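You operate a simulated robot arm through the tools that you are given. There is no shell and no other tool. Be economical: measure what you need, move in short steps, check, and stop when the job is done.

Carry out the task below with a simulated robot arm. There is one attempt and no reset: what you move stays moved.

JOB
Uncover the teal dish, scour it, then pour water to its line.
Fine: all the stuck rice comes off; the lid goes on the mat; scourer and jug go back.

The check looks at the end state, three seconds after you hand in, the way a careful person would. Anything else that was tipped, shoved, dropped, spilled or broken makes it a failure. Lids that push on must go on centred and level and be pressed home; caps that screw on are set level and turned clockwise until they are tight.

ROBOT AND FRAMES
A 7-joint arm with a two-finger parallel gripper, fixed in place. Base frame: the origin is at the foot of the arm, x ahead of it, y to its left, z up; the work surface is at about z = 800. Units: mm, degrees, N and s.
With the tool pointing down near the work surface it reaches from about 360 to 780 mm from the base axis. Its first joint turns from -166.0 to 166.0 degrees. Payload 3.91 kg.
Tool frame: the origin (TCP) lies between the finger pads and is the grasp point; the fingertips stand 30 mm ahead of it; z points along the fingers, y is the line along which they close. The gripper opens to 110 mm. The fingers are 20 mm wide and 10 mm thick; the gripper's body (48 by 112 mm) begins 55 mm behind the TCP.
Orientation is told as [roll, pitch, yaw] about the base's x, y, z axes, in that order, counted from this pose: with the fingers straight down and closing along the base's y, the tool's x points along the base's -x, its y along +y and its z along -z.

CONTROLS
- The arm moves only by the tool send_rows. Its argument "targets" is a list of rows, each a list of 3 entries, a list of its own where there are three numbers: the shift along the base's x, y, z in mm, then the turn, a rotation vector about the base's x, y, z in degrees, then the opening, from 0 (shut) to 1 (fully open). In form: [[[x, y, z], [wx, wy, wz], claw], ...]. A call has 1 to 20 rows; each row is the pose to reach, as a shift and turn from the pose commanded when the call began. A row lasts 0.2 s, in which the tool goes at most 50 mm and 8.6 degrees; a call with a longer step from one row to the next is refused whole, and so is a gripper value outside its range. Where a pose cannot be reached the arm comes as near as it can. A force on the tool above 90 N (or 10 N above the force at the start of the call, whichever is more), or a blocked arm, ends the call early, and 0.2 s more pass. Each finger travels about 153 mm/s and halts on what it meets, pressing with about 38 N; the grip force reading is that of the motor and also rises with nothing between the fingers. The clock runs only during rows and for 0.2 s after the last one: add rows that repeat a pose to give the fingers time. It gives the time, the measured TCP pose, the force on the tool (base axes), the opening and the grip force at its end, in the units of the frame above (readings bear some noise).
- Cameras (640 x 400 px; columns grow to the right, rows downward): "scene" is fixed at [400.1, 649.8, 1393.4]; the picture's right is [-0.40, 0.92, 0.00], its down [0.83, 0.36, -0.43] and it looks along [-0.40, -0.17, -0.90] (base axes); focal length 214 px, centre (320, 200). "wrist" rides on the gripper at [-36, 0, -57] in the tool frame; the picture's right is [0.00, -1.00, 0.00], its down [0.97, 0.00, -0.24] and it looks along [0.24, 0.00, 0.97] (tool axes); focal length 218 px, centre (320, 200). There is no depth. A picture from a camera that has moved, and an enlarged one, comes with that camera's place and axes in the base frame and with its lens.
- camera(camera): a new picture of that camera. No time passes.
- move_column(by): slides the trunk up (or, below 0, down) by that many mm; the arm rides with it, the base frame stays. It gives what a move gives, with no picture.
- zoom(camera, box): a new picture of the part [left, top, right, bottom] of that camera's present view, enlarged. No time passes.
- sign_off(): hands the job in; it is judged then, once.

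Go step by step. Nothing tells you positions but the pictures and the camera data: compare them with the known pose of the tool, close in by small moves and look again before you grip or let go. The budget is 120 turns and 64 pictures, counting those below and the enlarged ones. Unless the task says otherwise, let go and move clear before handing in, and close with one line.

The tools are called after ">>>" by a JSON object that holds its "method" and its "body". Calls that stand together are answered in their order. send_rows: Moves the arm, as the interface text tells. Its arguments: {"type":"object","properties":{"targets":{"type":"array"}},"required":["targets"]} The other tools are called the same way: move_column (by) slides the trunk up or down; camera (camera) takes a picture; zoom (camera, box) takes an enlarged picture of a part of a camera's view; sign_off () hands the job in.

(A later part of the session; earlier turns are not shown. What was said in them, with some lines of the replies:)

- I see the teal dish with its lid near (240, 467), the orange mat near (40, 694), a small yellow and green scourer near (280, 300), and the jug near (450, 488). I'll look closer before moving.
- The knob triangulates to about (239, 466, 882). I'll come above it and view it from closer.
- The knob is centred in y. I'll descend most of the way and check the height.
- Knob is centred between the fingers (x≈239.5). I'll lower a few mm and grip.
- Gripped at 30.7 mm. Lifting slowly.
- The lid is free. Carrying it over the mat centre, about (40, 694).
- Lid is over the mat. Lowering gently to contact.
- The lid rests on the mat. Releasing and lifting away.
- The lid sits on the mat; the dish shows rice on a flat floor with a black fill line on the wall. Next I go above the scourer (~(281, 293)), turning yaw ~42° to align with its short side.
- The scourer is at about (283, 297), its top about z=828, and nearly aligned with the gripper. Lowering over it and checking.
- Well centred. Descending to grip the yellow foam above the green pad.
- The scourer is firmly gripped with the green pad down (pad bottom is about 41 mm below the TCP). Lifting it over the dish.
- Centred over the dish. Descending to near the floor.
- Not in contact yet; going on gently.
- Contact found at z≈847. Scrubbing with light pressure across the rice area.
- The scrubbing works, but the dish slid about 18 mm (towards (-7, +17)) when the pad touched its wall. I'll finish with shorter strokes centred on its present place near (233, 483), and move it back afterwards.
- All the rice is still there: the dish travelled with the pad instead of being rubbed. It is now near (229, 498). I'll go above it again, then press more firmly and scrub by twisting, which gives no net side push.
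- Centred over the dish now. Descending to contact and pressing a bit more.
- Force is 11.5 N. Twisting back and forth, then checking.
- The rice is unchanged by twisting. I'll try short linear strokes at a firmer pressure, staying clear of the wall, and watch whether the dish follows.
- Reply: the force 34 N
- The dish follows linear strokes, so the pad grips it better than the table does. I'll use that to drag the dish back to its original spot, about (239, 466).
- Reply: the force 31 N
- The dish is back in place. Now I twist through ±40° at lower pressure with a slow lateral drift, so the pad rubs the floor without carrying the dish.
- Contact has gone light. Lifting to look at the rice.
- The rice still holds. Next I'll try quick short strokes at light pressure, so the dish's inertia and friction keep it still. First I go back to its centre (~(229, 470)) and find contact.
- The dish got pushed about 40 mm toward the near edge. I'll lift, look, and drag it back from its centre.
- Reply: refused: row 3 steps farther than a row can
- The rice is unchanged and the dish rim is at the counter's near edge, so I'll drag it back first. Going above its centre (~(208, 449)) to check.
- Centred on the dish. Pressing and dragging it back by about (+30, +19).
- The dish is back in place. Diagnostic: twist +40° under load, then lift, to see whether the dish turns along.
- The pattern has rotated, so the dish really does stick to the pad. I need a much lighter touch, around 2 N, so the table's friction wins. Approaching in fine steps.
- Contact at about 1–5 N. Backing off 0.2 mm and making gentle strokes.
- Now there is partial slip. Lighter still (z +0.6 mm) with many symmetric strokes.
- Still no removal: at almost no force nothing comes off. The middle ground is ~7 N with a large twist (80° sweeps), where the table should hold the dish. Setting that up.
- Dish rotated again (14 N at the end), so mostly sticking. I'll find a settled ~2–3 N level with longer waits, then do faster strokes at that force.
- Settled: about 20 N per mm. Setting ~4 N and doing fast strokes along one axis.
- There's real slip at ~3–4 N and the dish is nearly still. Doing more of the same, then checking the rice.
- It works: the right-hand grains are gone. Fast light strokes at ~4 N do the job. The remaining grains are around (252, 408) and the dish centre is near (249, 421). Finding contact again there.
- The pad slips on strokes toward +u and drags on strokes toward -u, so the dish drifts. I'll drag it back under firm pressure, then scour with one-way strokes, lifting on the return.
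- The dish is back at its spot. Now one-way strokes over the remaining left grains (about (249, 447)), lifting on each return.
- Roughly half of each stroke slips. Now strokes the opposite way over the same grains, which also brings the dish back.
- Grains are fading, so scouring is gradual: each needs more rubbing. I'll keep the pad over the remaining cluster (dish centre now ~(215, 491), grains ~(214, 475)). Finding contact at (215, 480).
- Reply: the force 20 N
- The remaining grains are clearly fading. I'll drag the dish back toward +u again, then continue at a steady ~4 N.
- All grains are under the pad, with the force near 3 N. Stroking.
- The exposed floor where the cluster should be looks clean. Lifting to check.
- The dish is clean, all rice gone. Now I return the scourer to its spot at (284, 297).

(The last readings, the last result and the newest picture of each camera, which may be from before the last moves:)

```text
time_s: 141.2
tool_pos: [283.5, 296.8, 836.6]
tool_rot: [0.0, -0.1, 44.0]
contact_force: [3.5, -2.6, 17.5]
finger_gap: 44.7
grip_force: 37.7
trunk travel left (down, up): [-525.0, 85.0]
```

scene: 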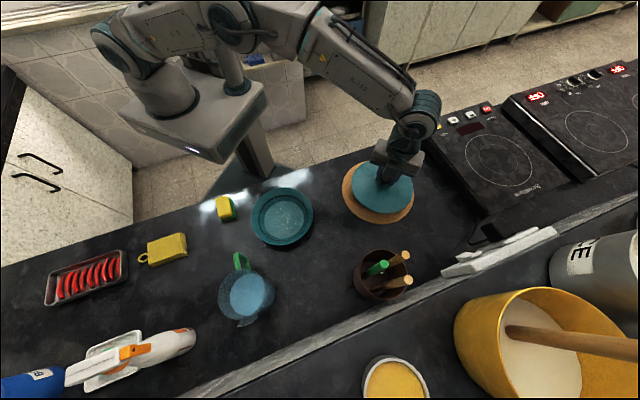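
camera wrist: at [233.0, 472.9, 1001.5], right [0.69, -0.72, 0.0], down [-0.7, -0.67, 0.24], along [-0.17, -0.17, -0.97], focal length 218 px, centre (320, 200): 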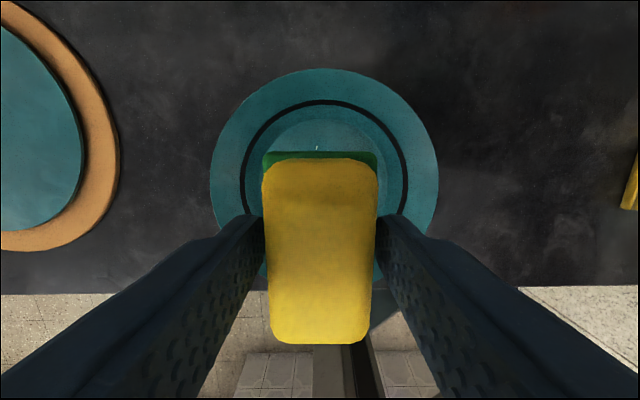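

The scourer is on the table. Releasing, rising, and heading to a standoff behind the jug handle with the tool tilted 35° below horizontal.

>>> {"method": "send_rows", "body": {"targets": [[[0, 0, 0.6], [0, 0, 0], 0.5], [[0, 0, 0.6], [0, 0, 0], 0.65], [[0, 0, 0.6], [0, 0, 0], 0.65], [[0, 0, 30], [0, 0, 0], 0.65], [[0, 0, 70], [0, 0, 0], 0.65], [[0, 0, 110], [0, 0, 0], 0.65], [[8, 19, 112], [5.5, -5.7, 0], 0.6], [[16, 38, 112], [11, -11.4, 0], 0.55], [[24, 58, 112], [16.5, -17.1, 0], 0.5], [[31, 78, 112], [22, -22.8, 0], 0.5], [[31, 78, 112], [27.5, -28.5, 0], 0.5], [[31, 78, 112], [33, -34.2, 0], 0.5], [[31, 78, 112], [38.2, -39.6, 0], 0.5], [[31, 78, 112], [38.2, -39.6, 0], 0.5]]}}

>>> {"method": "camera", "body": {"camera": "wrist"}}

>>> {"method": "camera", "body": {"camera": "scene"}}

```text
time_s: 144.2
tool_pos: [315.4, 374.8, 948.2]
tool_rot: [0.0, -55.1, 44.1]
contact_force: [0.1, 0.4, 0.4]
finger_gap: 54.9
grip_force: 0.1
trunk travel left (down, up): [-525.0, 85.0]
```

```text
10 pictures are left
camera wrist: at [296.5, 355.9, 1011.0], right [0.69, -0.72, 0.0], down [-0.54, -0.52, -0.66], along [0.47, 0.46, -0.75], focal length 218 px, centre (320, 200)
```

wrist: 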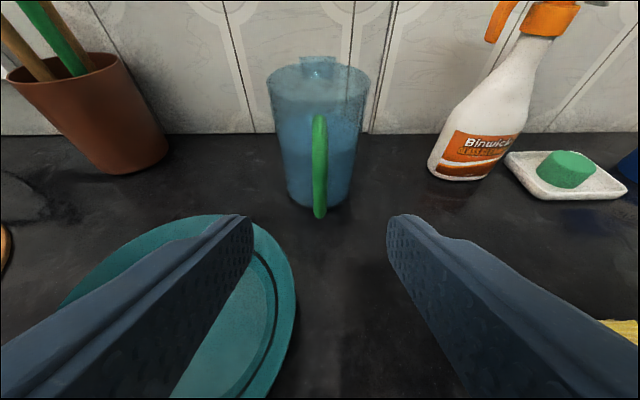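

```text
9 pictures are left
```

scene: 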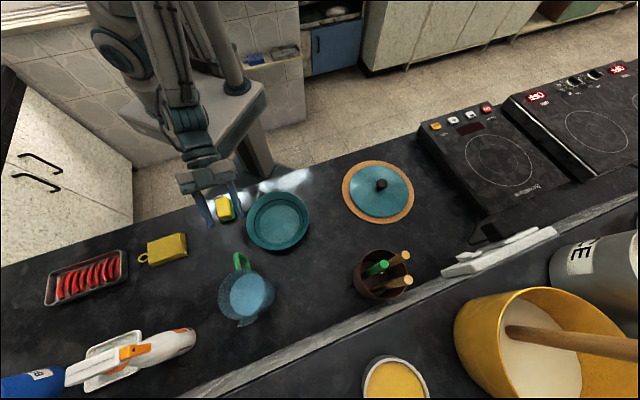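

The handle is exactly centred between the fingers. Advancing along the tool axis to the bar at about (381, 438, 880) and gripping.

>>> {"method": "send_rows", "body": {"targets": [[[13, 12.5, -13.5], [0, 0, 0], 0.5], [[26, 25, -27], [0, 0, 0], 0.5], [[39, 37.5, -40], [0, 0, 0], 0.5], [[52, 50, -54], [0, 0, 0], 0.5], [[60, 58, -62], [0, 0, 0], 0.5], [[65, 62.5, -67], [0, 0, 0], 0.5], [[65, 62.5, -67], [0, 0, 0], 0.5]]}}

>>> {"method": "camera", "body": {"camera": "wrist"}}

```text
time_s: 145.8
tool_pos: [380.5, 437.8, 879.8]
tool_rot: [0.0, -55.0, 44.1]
contact_force: [0.5, -0.3, 1.5]
finger_gap: 55.0
grip_force: 0.0
trunk travel left (down, up): [-525.0, 85.0]
```

```text
8 pictures are left
camera wrist: at [362.0, 419.9, 943.5], right [0.69, -0.72, 0.0], down [-0.54, -0.52, -0.66], along [0.47, 0.46, -0.75], focal length 218 px, centre (320, 200)
```

wrist: 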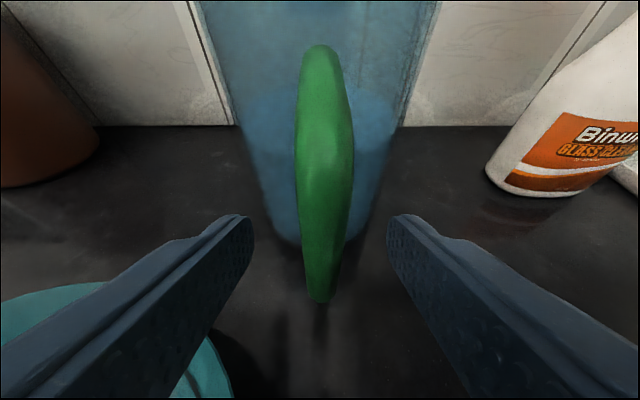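

The bar lies between the pads. Closing.

>>> {"method": "send_rows", "body": {"targets": [[[2, 2, 0], [0, 0, 0], 0.4], [[2, 2, 0], [0, 0, 0], 0.25], [[2, 2, 0], [0, 0, 0], 0.1], [[2, 2, 0], [0, 0, 0], 0.02], [[2, 2, 0], [0, 0, 0], 0.02]]}}

>>> {"method": "send_rows", "body": {"targets": [[[0, 0, 3], [0, 0, 0], 0.02], [[0, 0, 8], [0, 0, 0], 0.02], [[0, 0, 15], [0, 0, 0], 0.02], [[0, 0, 15], [0, 0, 0], 0.02]]}}

```text
time_s: 147.0
tool_pos: [382.8, 440.1, 880.7]
tool_rot: [-0.1, -55.1, 44.1]
contact_force: [-0.3, 0.1, 0.0]
finger_gap: 11.3
grip_force: 37.6
trunk travel left (down, up): [-525.0, 85.0]
```

```text
time_s: 148.0
tool_pos: [382.9, 439.8, 894.3]
tool_rot: [-0.2, -54.9, 44.0]
contact_force: [-0.2, 1.2, -5.5]
finger_gap: 11.4
grip_force: 38.3
trunk travel left (down, up): [-525.0, 85.0]
```

The jug is held and lifts with about 5.5 N. Raising it and carrying it slowly to the pre-pour place, with the spout toward the dish (spout azimuth ~80°).

>>> {"method": "send_rows", "body": {"targets": [[[0, 0, 12], [0, 0, 0], 0.02], [[0, 0, 30], [0, 0, 0], 0.02], [[0, 0, 50], [0, 0, 0], 0.02], [[0, 0, 70], [0, 0, 0], 0.02], [[-6, -5, 80], [0, 0, 1], 0.02], [[-18, -15, 85], [0, 0, 4], 0.02], [[-34, -28, 85], [0, 0, 8], 0.02], [[-50, -41, 85], [0, 0, 12], 0.02], [[-66, -54, 85], [0, 0, 16], 0.02], [[-82, -67, 85], [0, 0, 20], 0.02], [[-98, -80, 85], [0, 0, 24], 0.02], [[-114, -93, 85], [0, 0, 28], 0.02], [[-130, -106, 85], [0, 0, 31], 0.02], [[-144, -118, 85], [0, 0, 34], 0.02], [[-152, -125, 85], [0, 0, 36], 0.02], [[-154, -126, 85], [0, 0, 36], 0.02], [[-154, -126, 85], [0, 0, 36], 0.02]]}}

>>> {"method": "camera", "body": {"camera": "scene"}}

```text
time_s: 151.6
tool_pos: [282.7, 369.8, 991.0]
tool_rot: [0.1, -55.0, 80.0]
contact_force: [0.8, 0.6, -4.9]
finger_gap: 11.3
grip_force: 37.4
out of reach, approached as far as the arm can: row 10, 11, 12, 13, 14, 15, 16, 17
trunk travel left (down, up): [-525.0, 85.0]
```

```text
7 pictures are left
```

scene: 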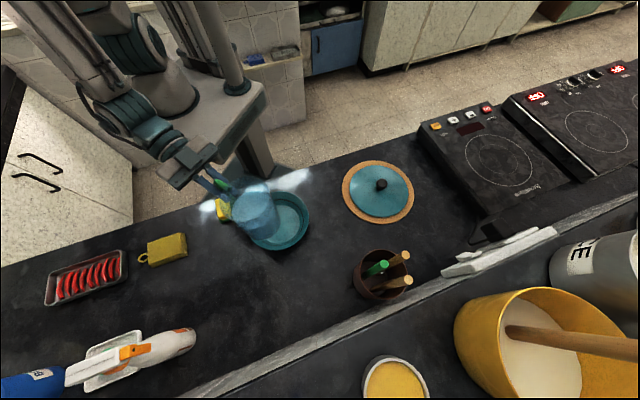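

That compact pose is out of reach, so I'll pour from the side instead: spout azimuth ~125°, TCP around (341, 339). A small test move first, to see from where shifts are counted.

>>> {"method": "send_rows", "body": {"targets": [[[10, 0, 0], [0, 0, 3], 0.02], [[22, 0, 0], [0, 0, 6], 0.02], [[34, 0, 0], [0, 0, 9], 0.02], [[34, 0, 0], [0, 0, 9], 0.02]]}}

```text
time_s: 152.6
tool_pos: [317.9, 372.2, 992.5]
tool_rot: [0.0, -54.9, 89.1]
contact_force: [-0.7, 0.0, -5.0]
finger_gap: 11.3
grip_force: 37.9
trunk travel left (down, up): [-525.0, 85.0]
```

>>> {"method": "send_rows", "body": {"targets": [[[4, -5, 0], [0, 0, 5], 0.02], [[8, -10, 0], [0, 0, 10], 0.02], [[12, -16, 0], [0, 0, 16], 0.02], [[16, -22, 0], [0, 0, 22], 0.02], [[20, -28, 0], [0, 0, 28], 0.02], [[23, -33, 0], [0, 0, 33], 0.02], [[23, -33, 0], [0, 0, 36], 0.02], [[23, -33, 0], [0, 0, 36], 0.02]]}}

>>> {"method": "camera", "body": {"camera": "scene"}}

```text
time_s: 154.4
tool_pos: [342.5, 338.8, 993.1]
tool_rot: [0.0, -54.9, 125.0]
contact_force: [0.4, -0.1, -6.1]
finger_gap: 11.6
grip_force: 38.0
trunk travel left (down, up): [-525.0, 85.0]
```

```text
6 pictures are left
```

scene: 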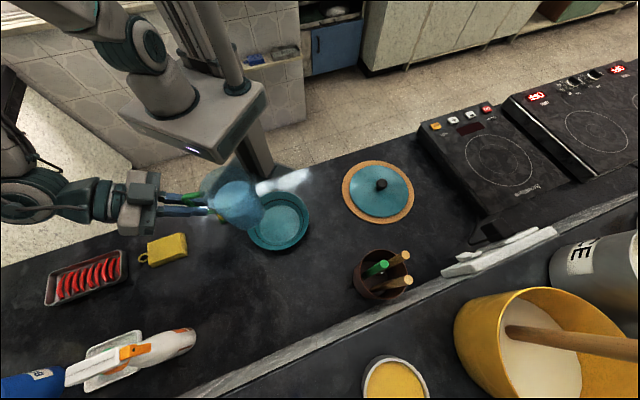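

The jug's spout faces the dish. Tilting slowly to 30° while backing so the lip stays about 30 mm short of the dish centre.

>>> {"method": "send_rows", "body": {"targets": [[[3, -4, 0], [-4.1, -2.9, 0], 0.02], [[6, -8, 0], [-8.2, -5.7, 0], 0.02], [[9, -12, -2], [-12.3, -8.6, 0], 0.02], [[12, -16, -3], [-16.4, -11.5, 0], 0.02], [[14, -20, -4], [-20.5, -14.4, 0], 0.02], [[14, -21, -5], [-24.6, -17.2, 0], 0.02], [[14, -21, -5], [-24.6, -17.2, 0], 0.02]]}}

>>> {"method": "zoom", "body": {"camera": "scene", "box": [170, 150, 330, 260]}}

```text
time_s: 156.0
tool_pos: [354.3, 318.8, 988.2]
tool_rot: [0.0, -24.9, 125.0]
contact_force: [0.6, -0.3, -6.8]
finger_gap: 11.2
grip_force: 37.9
trunk travel left (down, up): [-525.0, 85.0]
```

```text
3.64 times, centred on (250, 205) of scene
camera zoom: at [400.1, 649.8, 1393.4], right [-0.4, 0.92, 0.0], down [0.83, 0.36, -0.43], along [-0.4, -0.17, -0.9], focal length 780 px, centre (574, 182)
```

zoom: 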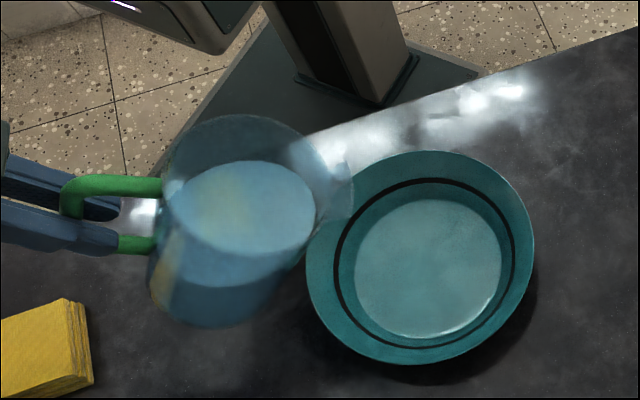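

The spout sits over the dish with the water close to the lip. Tilting further in small steps, watching the weight.

>>> {"method": "send_rows", "body": {"targets": [[[0, 0, 0], [-2.5, -1.7, 0], 0.02], [[0, 0, 0], [-4.9, -3.4, 0], 0.02], [[0, 0, 0], [-7.4, -5.2, 0], 0.02], [[0, 0, 0], [-7.4, -5.2, 0], 0.02], [[0, 0, 0], [-7.4, -5.2, 0], 0.02]]}}

>>> {"method": "zoom", "body": {"camera": "scene", "box": [170, 150, 330, 260]}}

```text
time_s: 157.2
tool_pos: [357.2, 316.5, 988.0]
tool_rot: [0.0, -15.9, 125.0]
contact_force: [0.3, -0.2, -5.6]
finger_gap: 11.2
grip_force: 37.8
trunk travel left (down, up): [-525.0, 85.0]
```

```text
3.64 times, centred on (250, 205) of scene
camera zoom: at [400.1, 649.8, 1393.4], right [-0.4, 0.92, 0.0], down [0.83, 0.36, -0.43], along [-0.4, -0.17, -0.9], focal length 780 px, centre (574, 182)
```

zoom: 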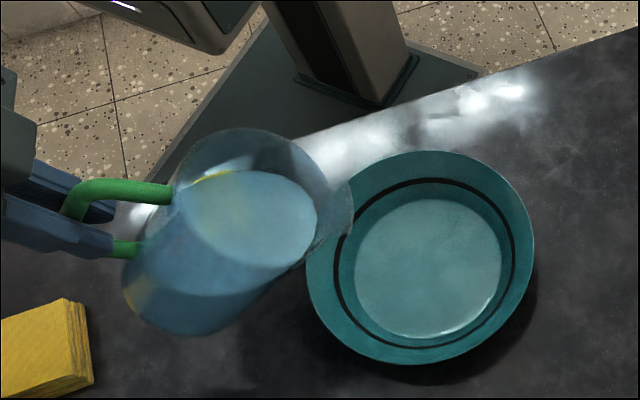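

No flow yet at 39°. Continuing with small tilt steps, reading the weight.

>>> {"method": "send_rows", "body": {"targets": [[[-1, 1, 0], [-1.6, -1.1, 0], 0.02], [[-2, 3, 0], [-3.3, -2.3, 0], 0.02], [[-2, 3, 0], [-3.3, -2.3, 0], 0.02], [[-2, 3, 0], [-3.3, -2.3, 0], 0.02], [[-2, 3, 0], [-3.3, -2.3, 0], 0.02]]}}

>>> {"method": "send_rows", "body": {"targets": [[[0, 0, 0], [0, 0, 0], 0.02]]}}

>>> {"method": "send_rows", "body": {"targets": [[[0, 0, 0], [0, 0, 0], 0.02]]}}

```text
time_s: 158.4
tool_pos: [354.0, 320.2, 986.6]
tool_rot: [0.0, -11.9, 125.0]
contact_force: [0.6, -0.1, -5.5]
finger_gap: 11.2
grip_force: 38.2
trunk travel left (down, up): [-525.0, 85.0]
```

```text
time_s: 158.8
tool_pos: [354.3, 321.0, 987.6]
tool_rot: [0.0, -12.0, 125.0]
contact_force: [-0.3, -0.5, -5.7]
finger_gap: 11.3
grip_force: 37.6
trunk travel left (down, up): [-525.0, 85.0]
```

```text
time_s: 159.2
tool_pos: [354.4, 320.8, 987.4]
tool_rot: [0.0, -11.9, 125.0]
contact_force: [-0.4, 0.1, -4.3]
finger_gap: 11.2
grip_force: 37.8
trunk travel left (down, up): [-525.0, 85.0]
```

>>> {"method": "send_rows", "body": {"targets": [[[-1, 1, 0], [-1.6, -1.1, 0], 0.02], [[-2, 3, 0], [-3.3, -2.3, 0], 0.02], [[-2, 3, 0], [-3.3, -2.3, 0], 0.02], [[-2, 3, 0], [-3.3, -2.3, 0], 0.02]]}}

>>> {"method": "send_rows", "body": {"targets": [[[0, 0, 0], [0, 0, 0], 0.02]]}}

>>> {"method": "send_rows", "body": {"targets": [[[0, 0, 0], [0, 0, 0], 0.02]]}}

>>> {"method": "send_rows", "body": {"targets": [[[0, 0, 0], [0, 0, 0], 0.02]]}}

```text
time_s: 160.2
tool_pos: [353.2, 324.0, 987.7]
tool_rot: [0.1, -7.9, 125.1]
contact_force: [0.3, 0.6, -4.8]
finger_gap: 11.3
grip_force: 37.8
trunk travel left (down, up): [-525.0, 85.0]
```

```text
time_s: 160.6
tool_pos: [352.4, 324.0, 987.1]
tool_rot: [0.1, -7.8, 125.0]
contact_force: [-0.1, -0.1, -5.3]
finger_gap: 11.5
grip_force: 38.2
trunk travel left (down, up): [-525.0, 85.0]
```

```text
time_s: 161.0
tool_pos: [352.4, 323.7, 987.3]
tool_rot: [0.0, -7.9, 125.0]
contact_force: [-0.7, -0.5, -4.6]
finger_gap: 11.4
grip_force: 37.9
trunk travel left (down, up): [-525.0, 85.0]
```

```text
time_s: 161.4
tool_pos: [351.2, 322.8, 988.0]
tool_rot: [0.0, -7.9, 125.0]
contact_force: [0.1, -1.1, -5.1]
finger_gap: 11.4
grip_force: 37.5
trunk travel left (down, up): [-525.0, 85.0]
```

>>> {"method": "send_rows", "body": {"targets": [[[-1, 1, 0], [-1.6, -1.1, 0], 0.02], [[-3, 4, 0], [-3.3, -2.3, 0], 0.02], [[-3, 4, 0], [-3.3, -2.3, 0], 0.02], [[-3, 4, 0], [-3.3, -2.3, 0], 0.02]]}}

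>>> {"method": "send_rows", "body": {"targets": [[[0, 0, 0], [0, 0, 0], 0.02]]}}

>>> {"method": "send_rows", "body": {"targets": [[[0, 0, 0], [0, 0, 0], 0.02]]}}

>>> {"method": "zoom", "body": {"camera": "scene", "box": [220, 180, 316, 240]}}

```text
time_s: 162.4
tool_pos: [350.8, 326.6, 987.5]
tool_rot: [0.0, -3.7, 125.0]
contact_force: [-0.2, 0.2, -4.1]
finger_gap: 11.3
grip_force: 38.2
trunk travel left (down, up): [-525.0, 85.0]
```

```text
time_s: 162.8
tool_pos: [348.1, 326.5, 987.7]
tool_rot: [-0.1, -3.9, 125.0]
contact_force: [0.4, -0.4, -4.7]
finger_gap: 11.2
grip_force: 37.8
trunk travel left (down, up): [-525.0, 85.0]
```

```text
time_s: 163.2
tool_pos: [349.8, 328.7, 987.0]
tool_rot: [0.0, -3.9, 125.1]
contact_force: [-0.7, -0.2, -4.6]
finger_gap: 11.4
grip_force: 37.4
trunk travel left (down, up): [-525.0, 85.0]
```

```text
6.67 times, centred on (268, 210) of scene
camera zoom: at [400.1, 649.8, 1393.4], right [-0.4, 0.92, 0.0], down [0.83, 0.36, -0.43], along [-0.4, -0.17, -0.9], focal length 1430 px, centre (667, 133)
```

zoom: 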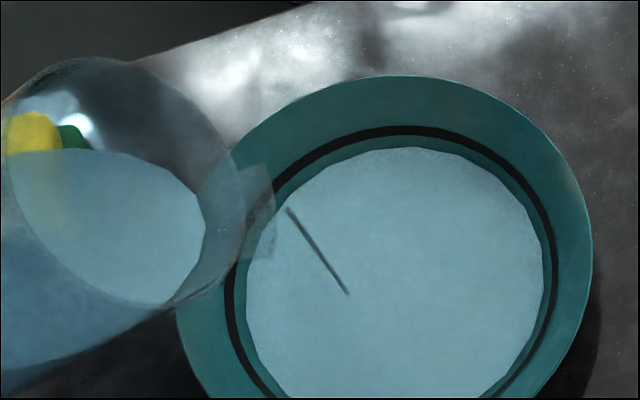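

Water is flowing into the dish and is about halfway to the line. Continuing to ~56° slowly.

>>> {"method": "send_rows", "body": {"targets": [[[-1, 1, 0], [-1.2, -0.9, 0], 0.02], [[-2, 3, 0], [-2.5, -1.7, 0], 0.02], [[-2, 3, 0], [-2.5, -1.7, 0], 0.02], [[-2, 3, 0], [-2.5, -1.7, 0], 0.02], [[-2, 3, 0], [-2.5, -1.7, 0], 0.02]]}}

>>> {"method": "send_rows", "body": {"targets": [[[-1, 1, 0], [-1.2, -0.9, 0], 0.02], [[-2, 2, 0], [-2.0, -1.4, 0], 0.02], [[-2, 2, 0], [-2.0, -1.4, 0], 0.02], [[-2, 2, 0], [-2.0, -1.4, 0], 0.02]]}}

>>> {"method": "send_rows", "body": {"targets": [[[0, 0, 0], [0, 0, 0], 0.02]]}}

>>> {"method": "zoom", "body": {"camera": "scene", "box": [236, 180, 316, 240]}}

```text
time_s: 164.4
tool_pos: [347.2, 330.8, 987.0]
tool_rot: [0.1, -0.9, 125.0]
contact_force: [-0.2, -1.5, -4.1]
finger_gap: 11.0
grip_force: 38.4
trunk travel left (down, up): [-525.0, 85.0]
```

```text
time_s: 165.4
tool_pos: [344.4, 331.1, 987.4]
tool_rot: [0.1, 1.6, 124.9]
contact_force: [-0.2, 0.3, -3.8]
finger_gap: 11.2
grip_force: 38.2
trunk travel left (down, up): [-525.0, 85.0]
```

```text
time_s: 165.8
tool_pos: [345.9, 333.2, 988.0]
tool_rot: [0.1, 1.5, 124.9]
contact_force: [-0.3, -0.7, -3.4]
finger_gap: 11.1
grip_force: 38.4
trunk travel left (down, up): [-525.0, 85.0]
```

```text
6.67 times, centred on (276, 210) of scene
camera zoom: at [400.1, 649.8, 1393.4], right [-0.4, 0.92, 0.0], down [0.83, 0.36, -0.43], along [-0.4, -0.17, -0.9], focal length 1430 px, centre (613, 133)
```

zoom: 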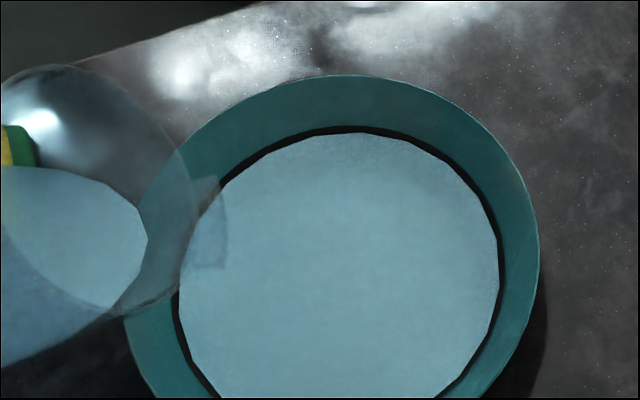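

The water now stands on the line and the flow has stopped. Righting the jug, rising a little.

>>> {"method": "send_rows", "body": {"targets": [[[0, 0, 3], [6.5, 4.6, 0], 0.02], [[2, -3, 7], [13, 9.2, 0], 0.02], [[4, -6, 11], [19.6, 13.8, 0], 0.02], [[6, -8, 15], [26.2, 18.3, 0], 0.02], [[6, -8, 20], [32.7, 22.9, 0], 0.02], [[6, -8, 25], [39.2, 27.5, 0], 0.02], [[6, -8, 25], [45.6, 32, 0], 0.02], [[6, -8, 25], [45.6, 32, 0], 0.02]]}}

```text
time_s: 167.6
tool_pos: [350.3, 325.1, 1013.1]
tool_rot: [0.0, -54.2, 124.9]
contact_force: [0.0, 0.6, -4.0]
finger_gap: 11.1
grip_force: 37.7
trunk travel left (down, up): [-525.0, 85.0]
```

>>> {"method": "send_rows", "body": {"targets": [[[2, 8, 0], [0, 0, -6], 0.02], [[5, 18, 0], [0, 0, -13], 0.02], [[8, 28, 0], [0, 0, -20], 0.02], [[11, 38, 0], [0, 0, -27], 0.02], [[14, 48, 0], [0, 0, -34], 0.02], [[17, 58, 0], [0, 0, -41], 0.02], [[20, 68, 0], [0, 0, -48], 0.02], [[23, 78, 0], [0, 0, -55], 0.02], [[26, 88, -5], [0, 0, -62], 0.02], [[29, 98, -15], [0, 0, -69], 0.02], [[31, 108, -30], [0, 0, -76], 0.02], [[32, 114, -50], [0, 0, -81], 0.02], [[32, 114, -70], [0, 0, -81], 0.02], [[32, 114, -70], [0, 0, -81], 0.02]]}}

```text
time_s: 170.6
tool_pos: [384.0, 439.1, 942.1]
tool_rot: [0.1, -54.2, 44.1]
contact_force: [0.0, 0.1, -5.0]
finger_gap: 11.2
grip_force: 38.2
trunk travel left (down, up): [-525.0, 85.0]
```

Now lowering the jug to its home spot.

>>> {"method": "send_rows", "body": {"targets": [[[0, 0.5, -15], [0.5, -0.5, 0], 0.02], [[0, 0.5, -30], [0.5, -0.5, 0], 0.02], [[0, 0.5, -45], [0.5, -0.5, 0], 0.02], [[0, 0.5, -56], [0.5, -0.5, 0], 0.02], [[0, 0.5, -59], [0.5, -0.5, 0], 0.02], [[0, 0.5, -59], [0.5, -0.5, 0], 0.02]]}}

>>> {"method": "send_rows", "body": {"targets": [[[0, 0, -1], [0, 0, 0], 0.02], [[0, 0, -1], [0, 0, 0], 0.02]]}}

>>> {"method": "send_rows", "body": {"targets": [[[0, 0, -1], [0, 0, 0], 0.02], [[0, 0, -1], [0, 0, 0], 0.02]]}}

```text
time_s: 172.0
tool_pos: [383.1, 438.2, 883.8]
tool_rot: [0.1, -54.9, 44.1]
contact_force: [0.1, 0.2, -3.7]
finger_gap: 10.9
grip_force: 38.1
trunk travel left (down, up): [-525.0, 85.0]
```

```text
time_s: 172.6
tool_pos: [383.8, 439.4, 883.5]
tool_rot: [0.2, -54.9, 43.9]
contact_force: [0.5, 0.1, -0.9]
finger_gap: 11.1
grip_force: 38.3
trunk travel left (down, up): [-525.0, 85.0]
```

```text
time_s: 173.2
tool_pos: [383.0, 438.9, 882.5]
tool_rot: [0.2, -54.9, 44.0]
contact_force: [-1.2, 0.2, 4.9]
finger_gap: 11.1
grip_force: 38.1
trunk travel left (down, up): [-525.0, 85.0]
```

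>>> {"method": "send_rows", "body": {"targets": [[[0, 0, -0.5], [0, 0, 0], 0.02], [[0, 0, -0.5], [0, 0, 0], 0.02]]}}

>>> {"method": "zoom", "body": {"camera": "scene", "box": [170, 180, 330, 330]}}

```text
time_s: 173.8
tool_pos: [384.0, 439.6, 882.5]
tool_rot: [0.2, -55.0, 43.9]
contact_force: [-0.7, 0.0, 6.6]
finger_gap: 11.1
grip_force: 38.2
trunk travel left (down, up): [-525.0, 85.0]
```

```text
2.67 times, centred on (250, 255) of scene
camera zoom: at [400.1, 649.8, 1393.4], right [-0.4, 0.92, 0.0], down [0.83, 0.36, -0.43], along [-0.4, -0.17, -0.9], focal length 572 px, centre (507, 53)
```

zoom: 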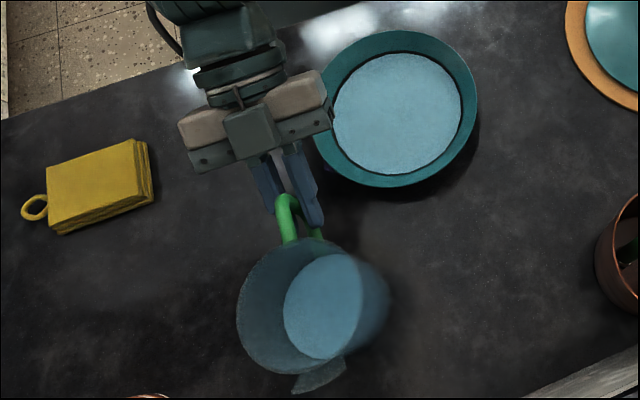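

The jug stands at home. Releasing and backing out along the tool axis.

>>> {"method": "send_rows", "body": {"targets": [[[0, 0, 0], [0, 0, 0], 0.15], [[0, 0, 0], [0, 0, 0], 0.35], [[0, 0, 0], [0, 0, 0], 0.45], [[0, 0, 0], [0, 0, 0], 0.45], [[-12, -11.5, 11.5], [0, 0, 0], 0.45], [[-30, -28, 29], [0, 0, 0], 0.45], [[-48, -46, 47], [0, 0, 0], 0.45], [[-65, -62, 70], [0, 0, 0], 0.45], [[-65, -62, 110], [0, 0, 0], 0.45], [[-65, -62, 150], [0, 0, 0], 0.45], [[-65, -62, 150], [0, 0, 0], 0.45]]}}

>>> {"method": "camera", "body": {"camera": "scene"}}

```text
time_s: 176.2
tool_pos: [317.0, 376.1, 1031.0]
tool_rot: [0.0, -54.8, 44.0]
contact_force: [0.2, -0.6, 0.0]
finger_gap: 49.6
grip_force: 0.1
trunk travel left (down, up): [-525.0, 85.0]
```

```text
0 pictures are left
```

scene: 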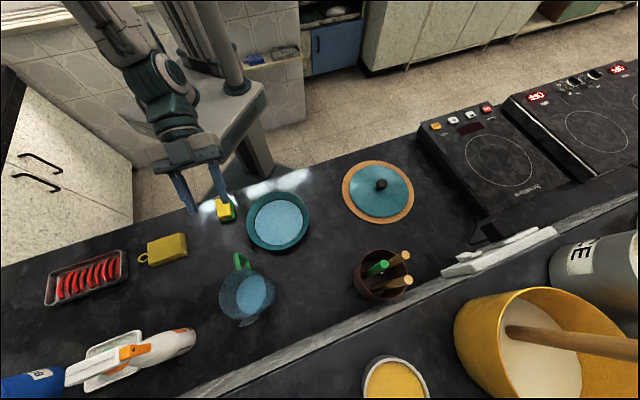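

The last picture shows the lid on the mat, the scourer and jug back in place, the dish clean and filled to the line, and the gripper clear. Handing in.

>>> {"method": "sign_off", "body": {}}

```text
The job is handed in.
```

The job is handed in: the lid is on the mat, the rice is scoured off, the dish is filled to its line, and the scourer and jug are back; the dish slid while I scrubbed and stands about 15 mm from where it started.
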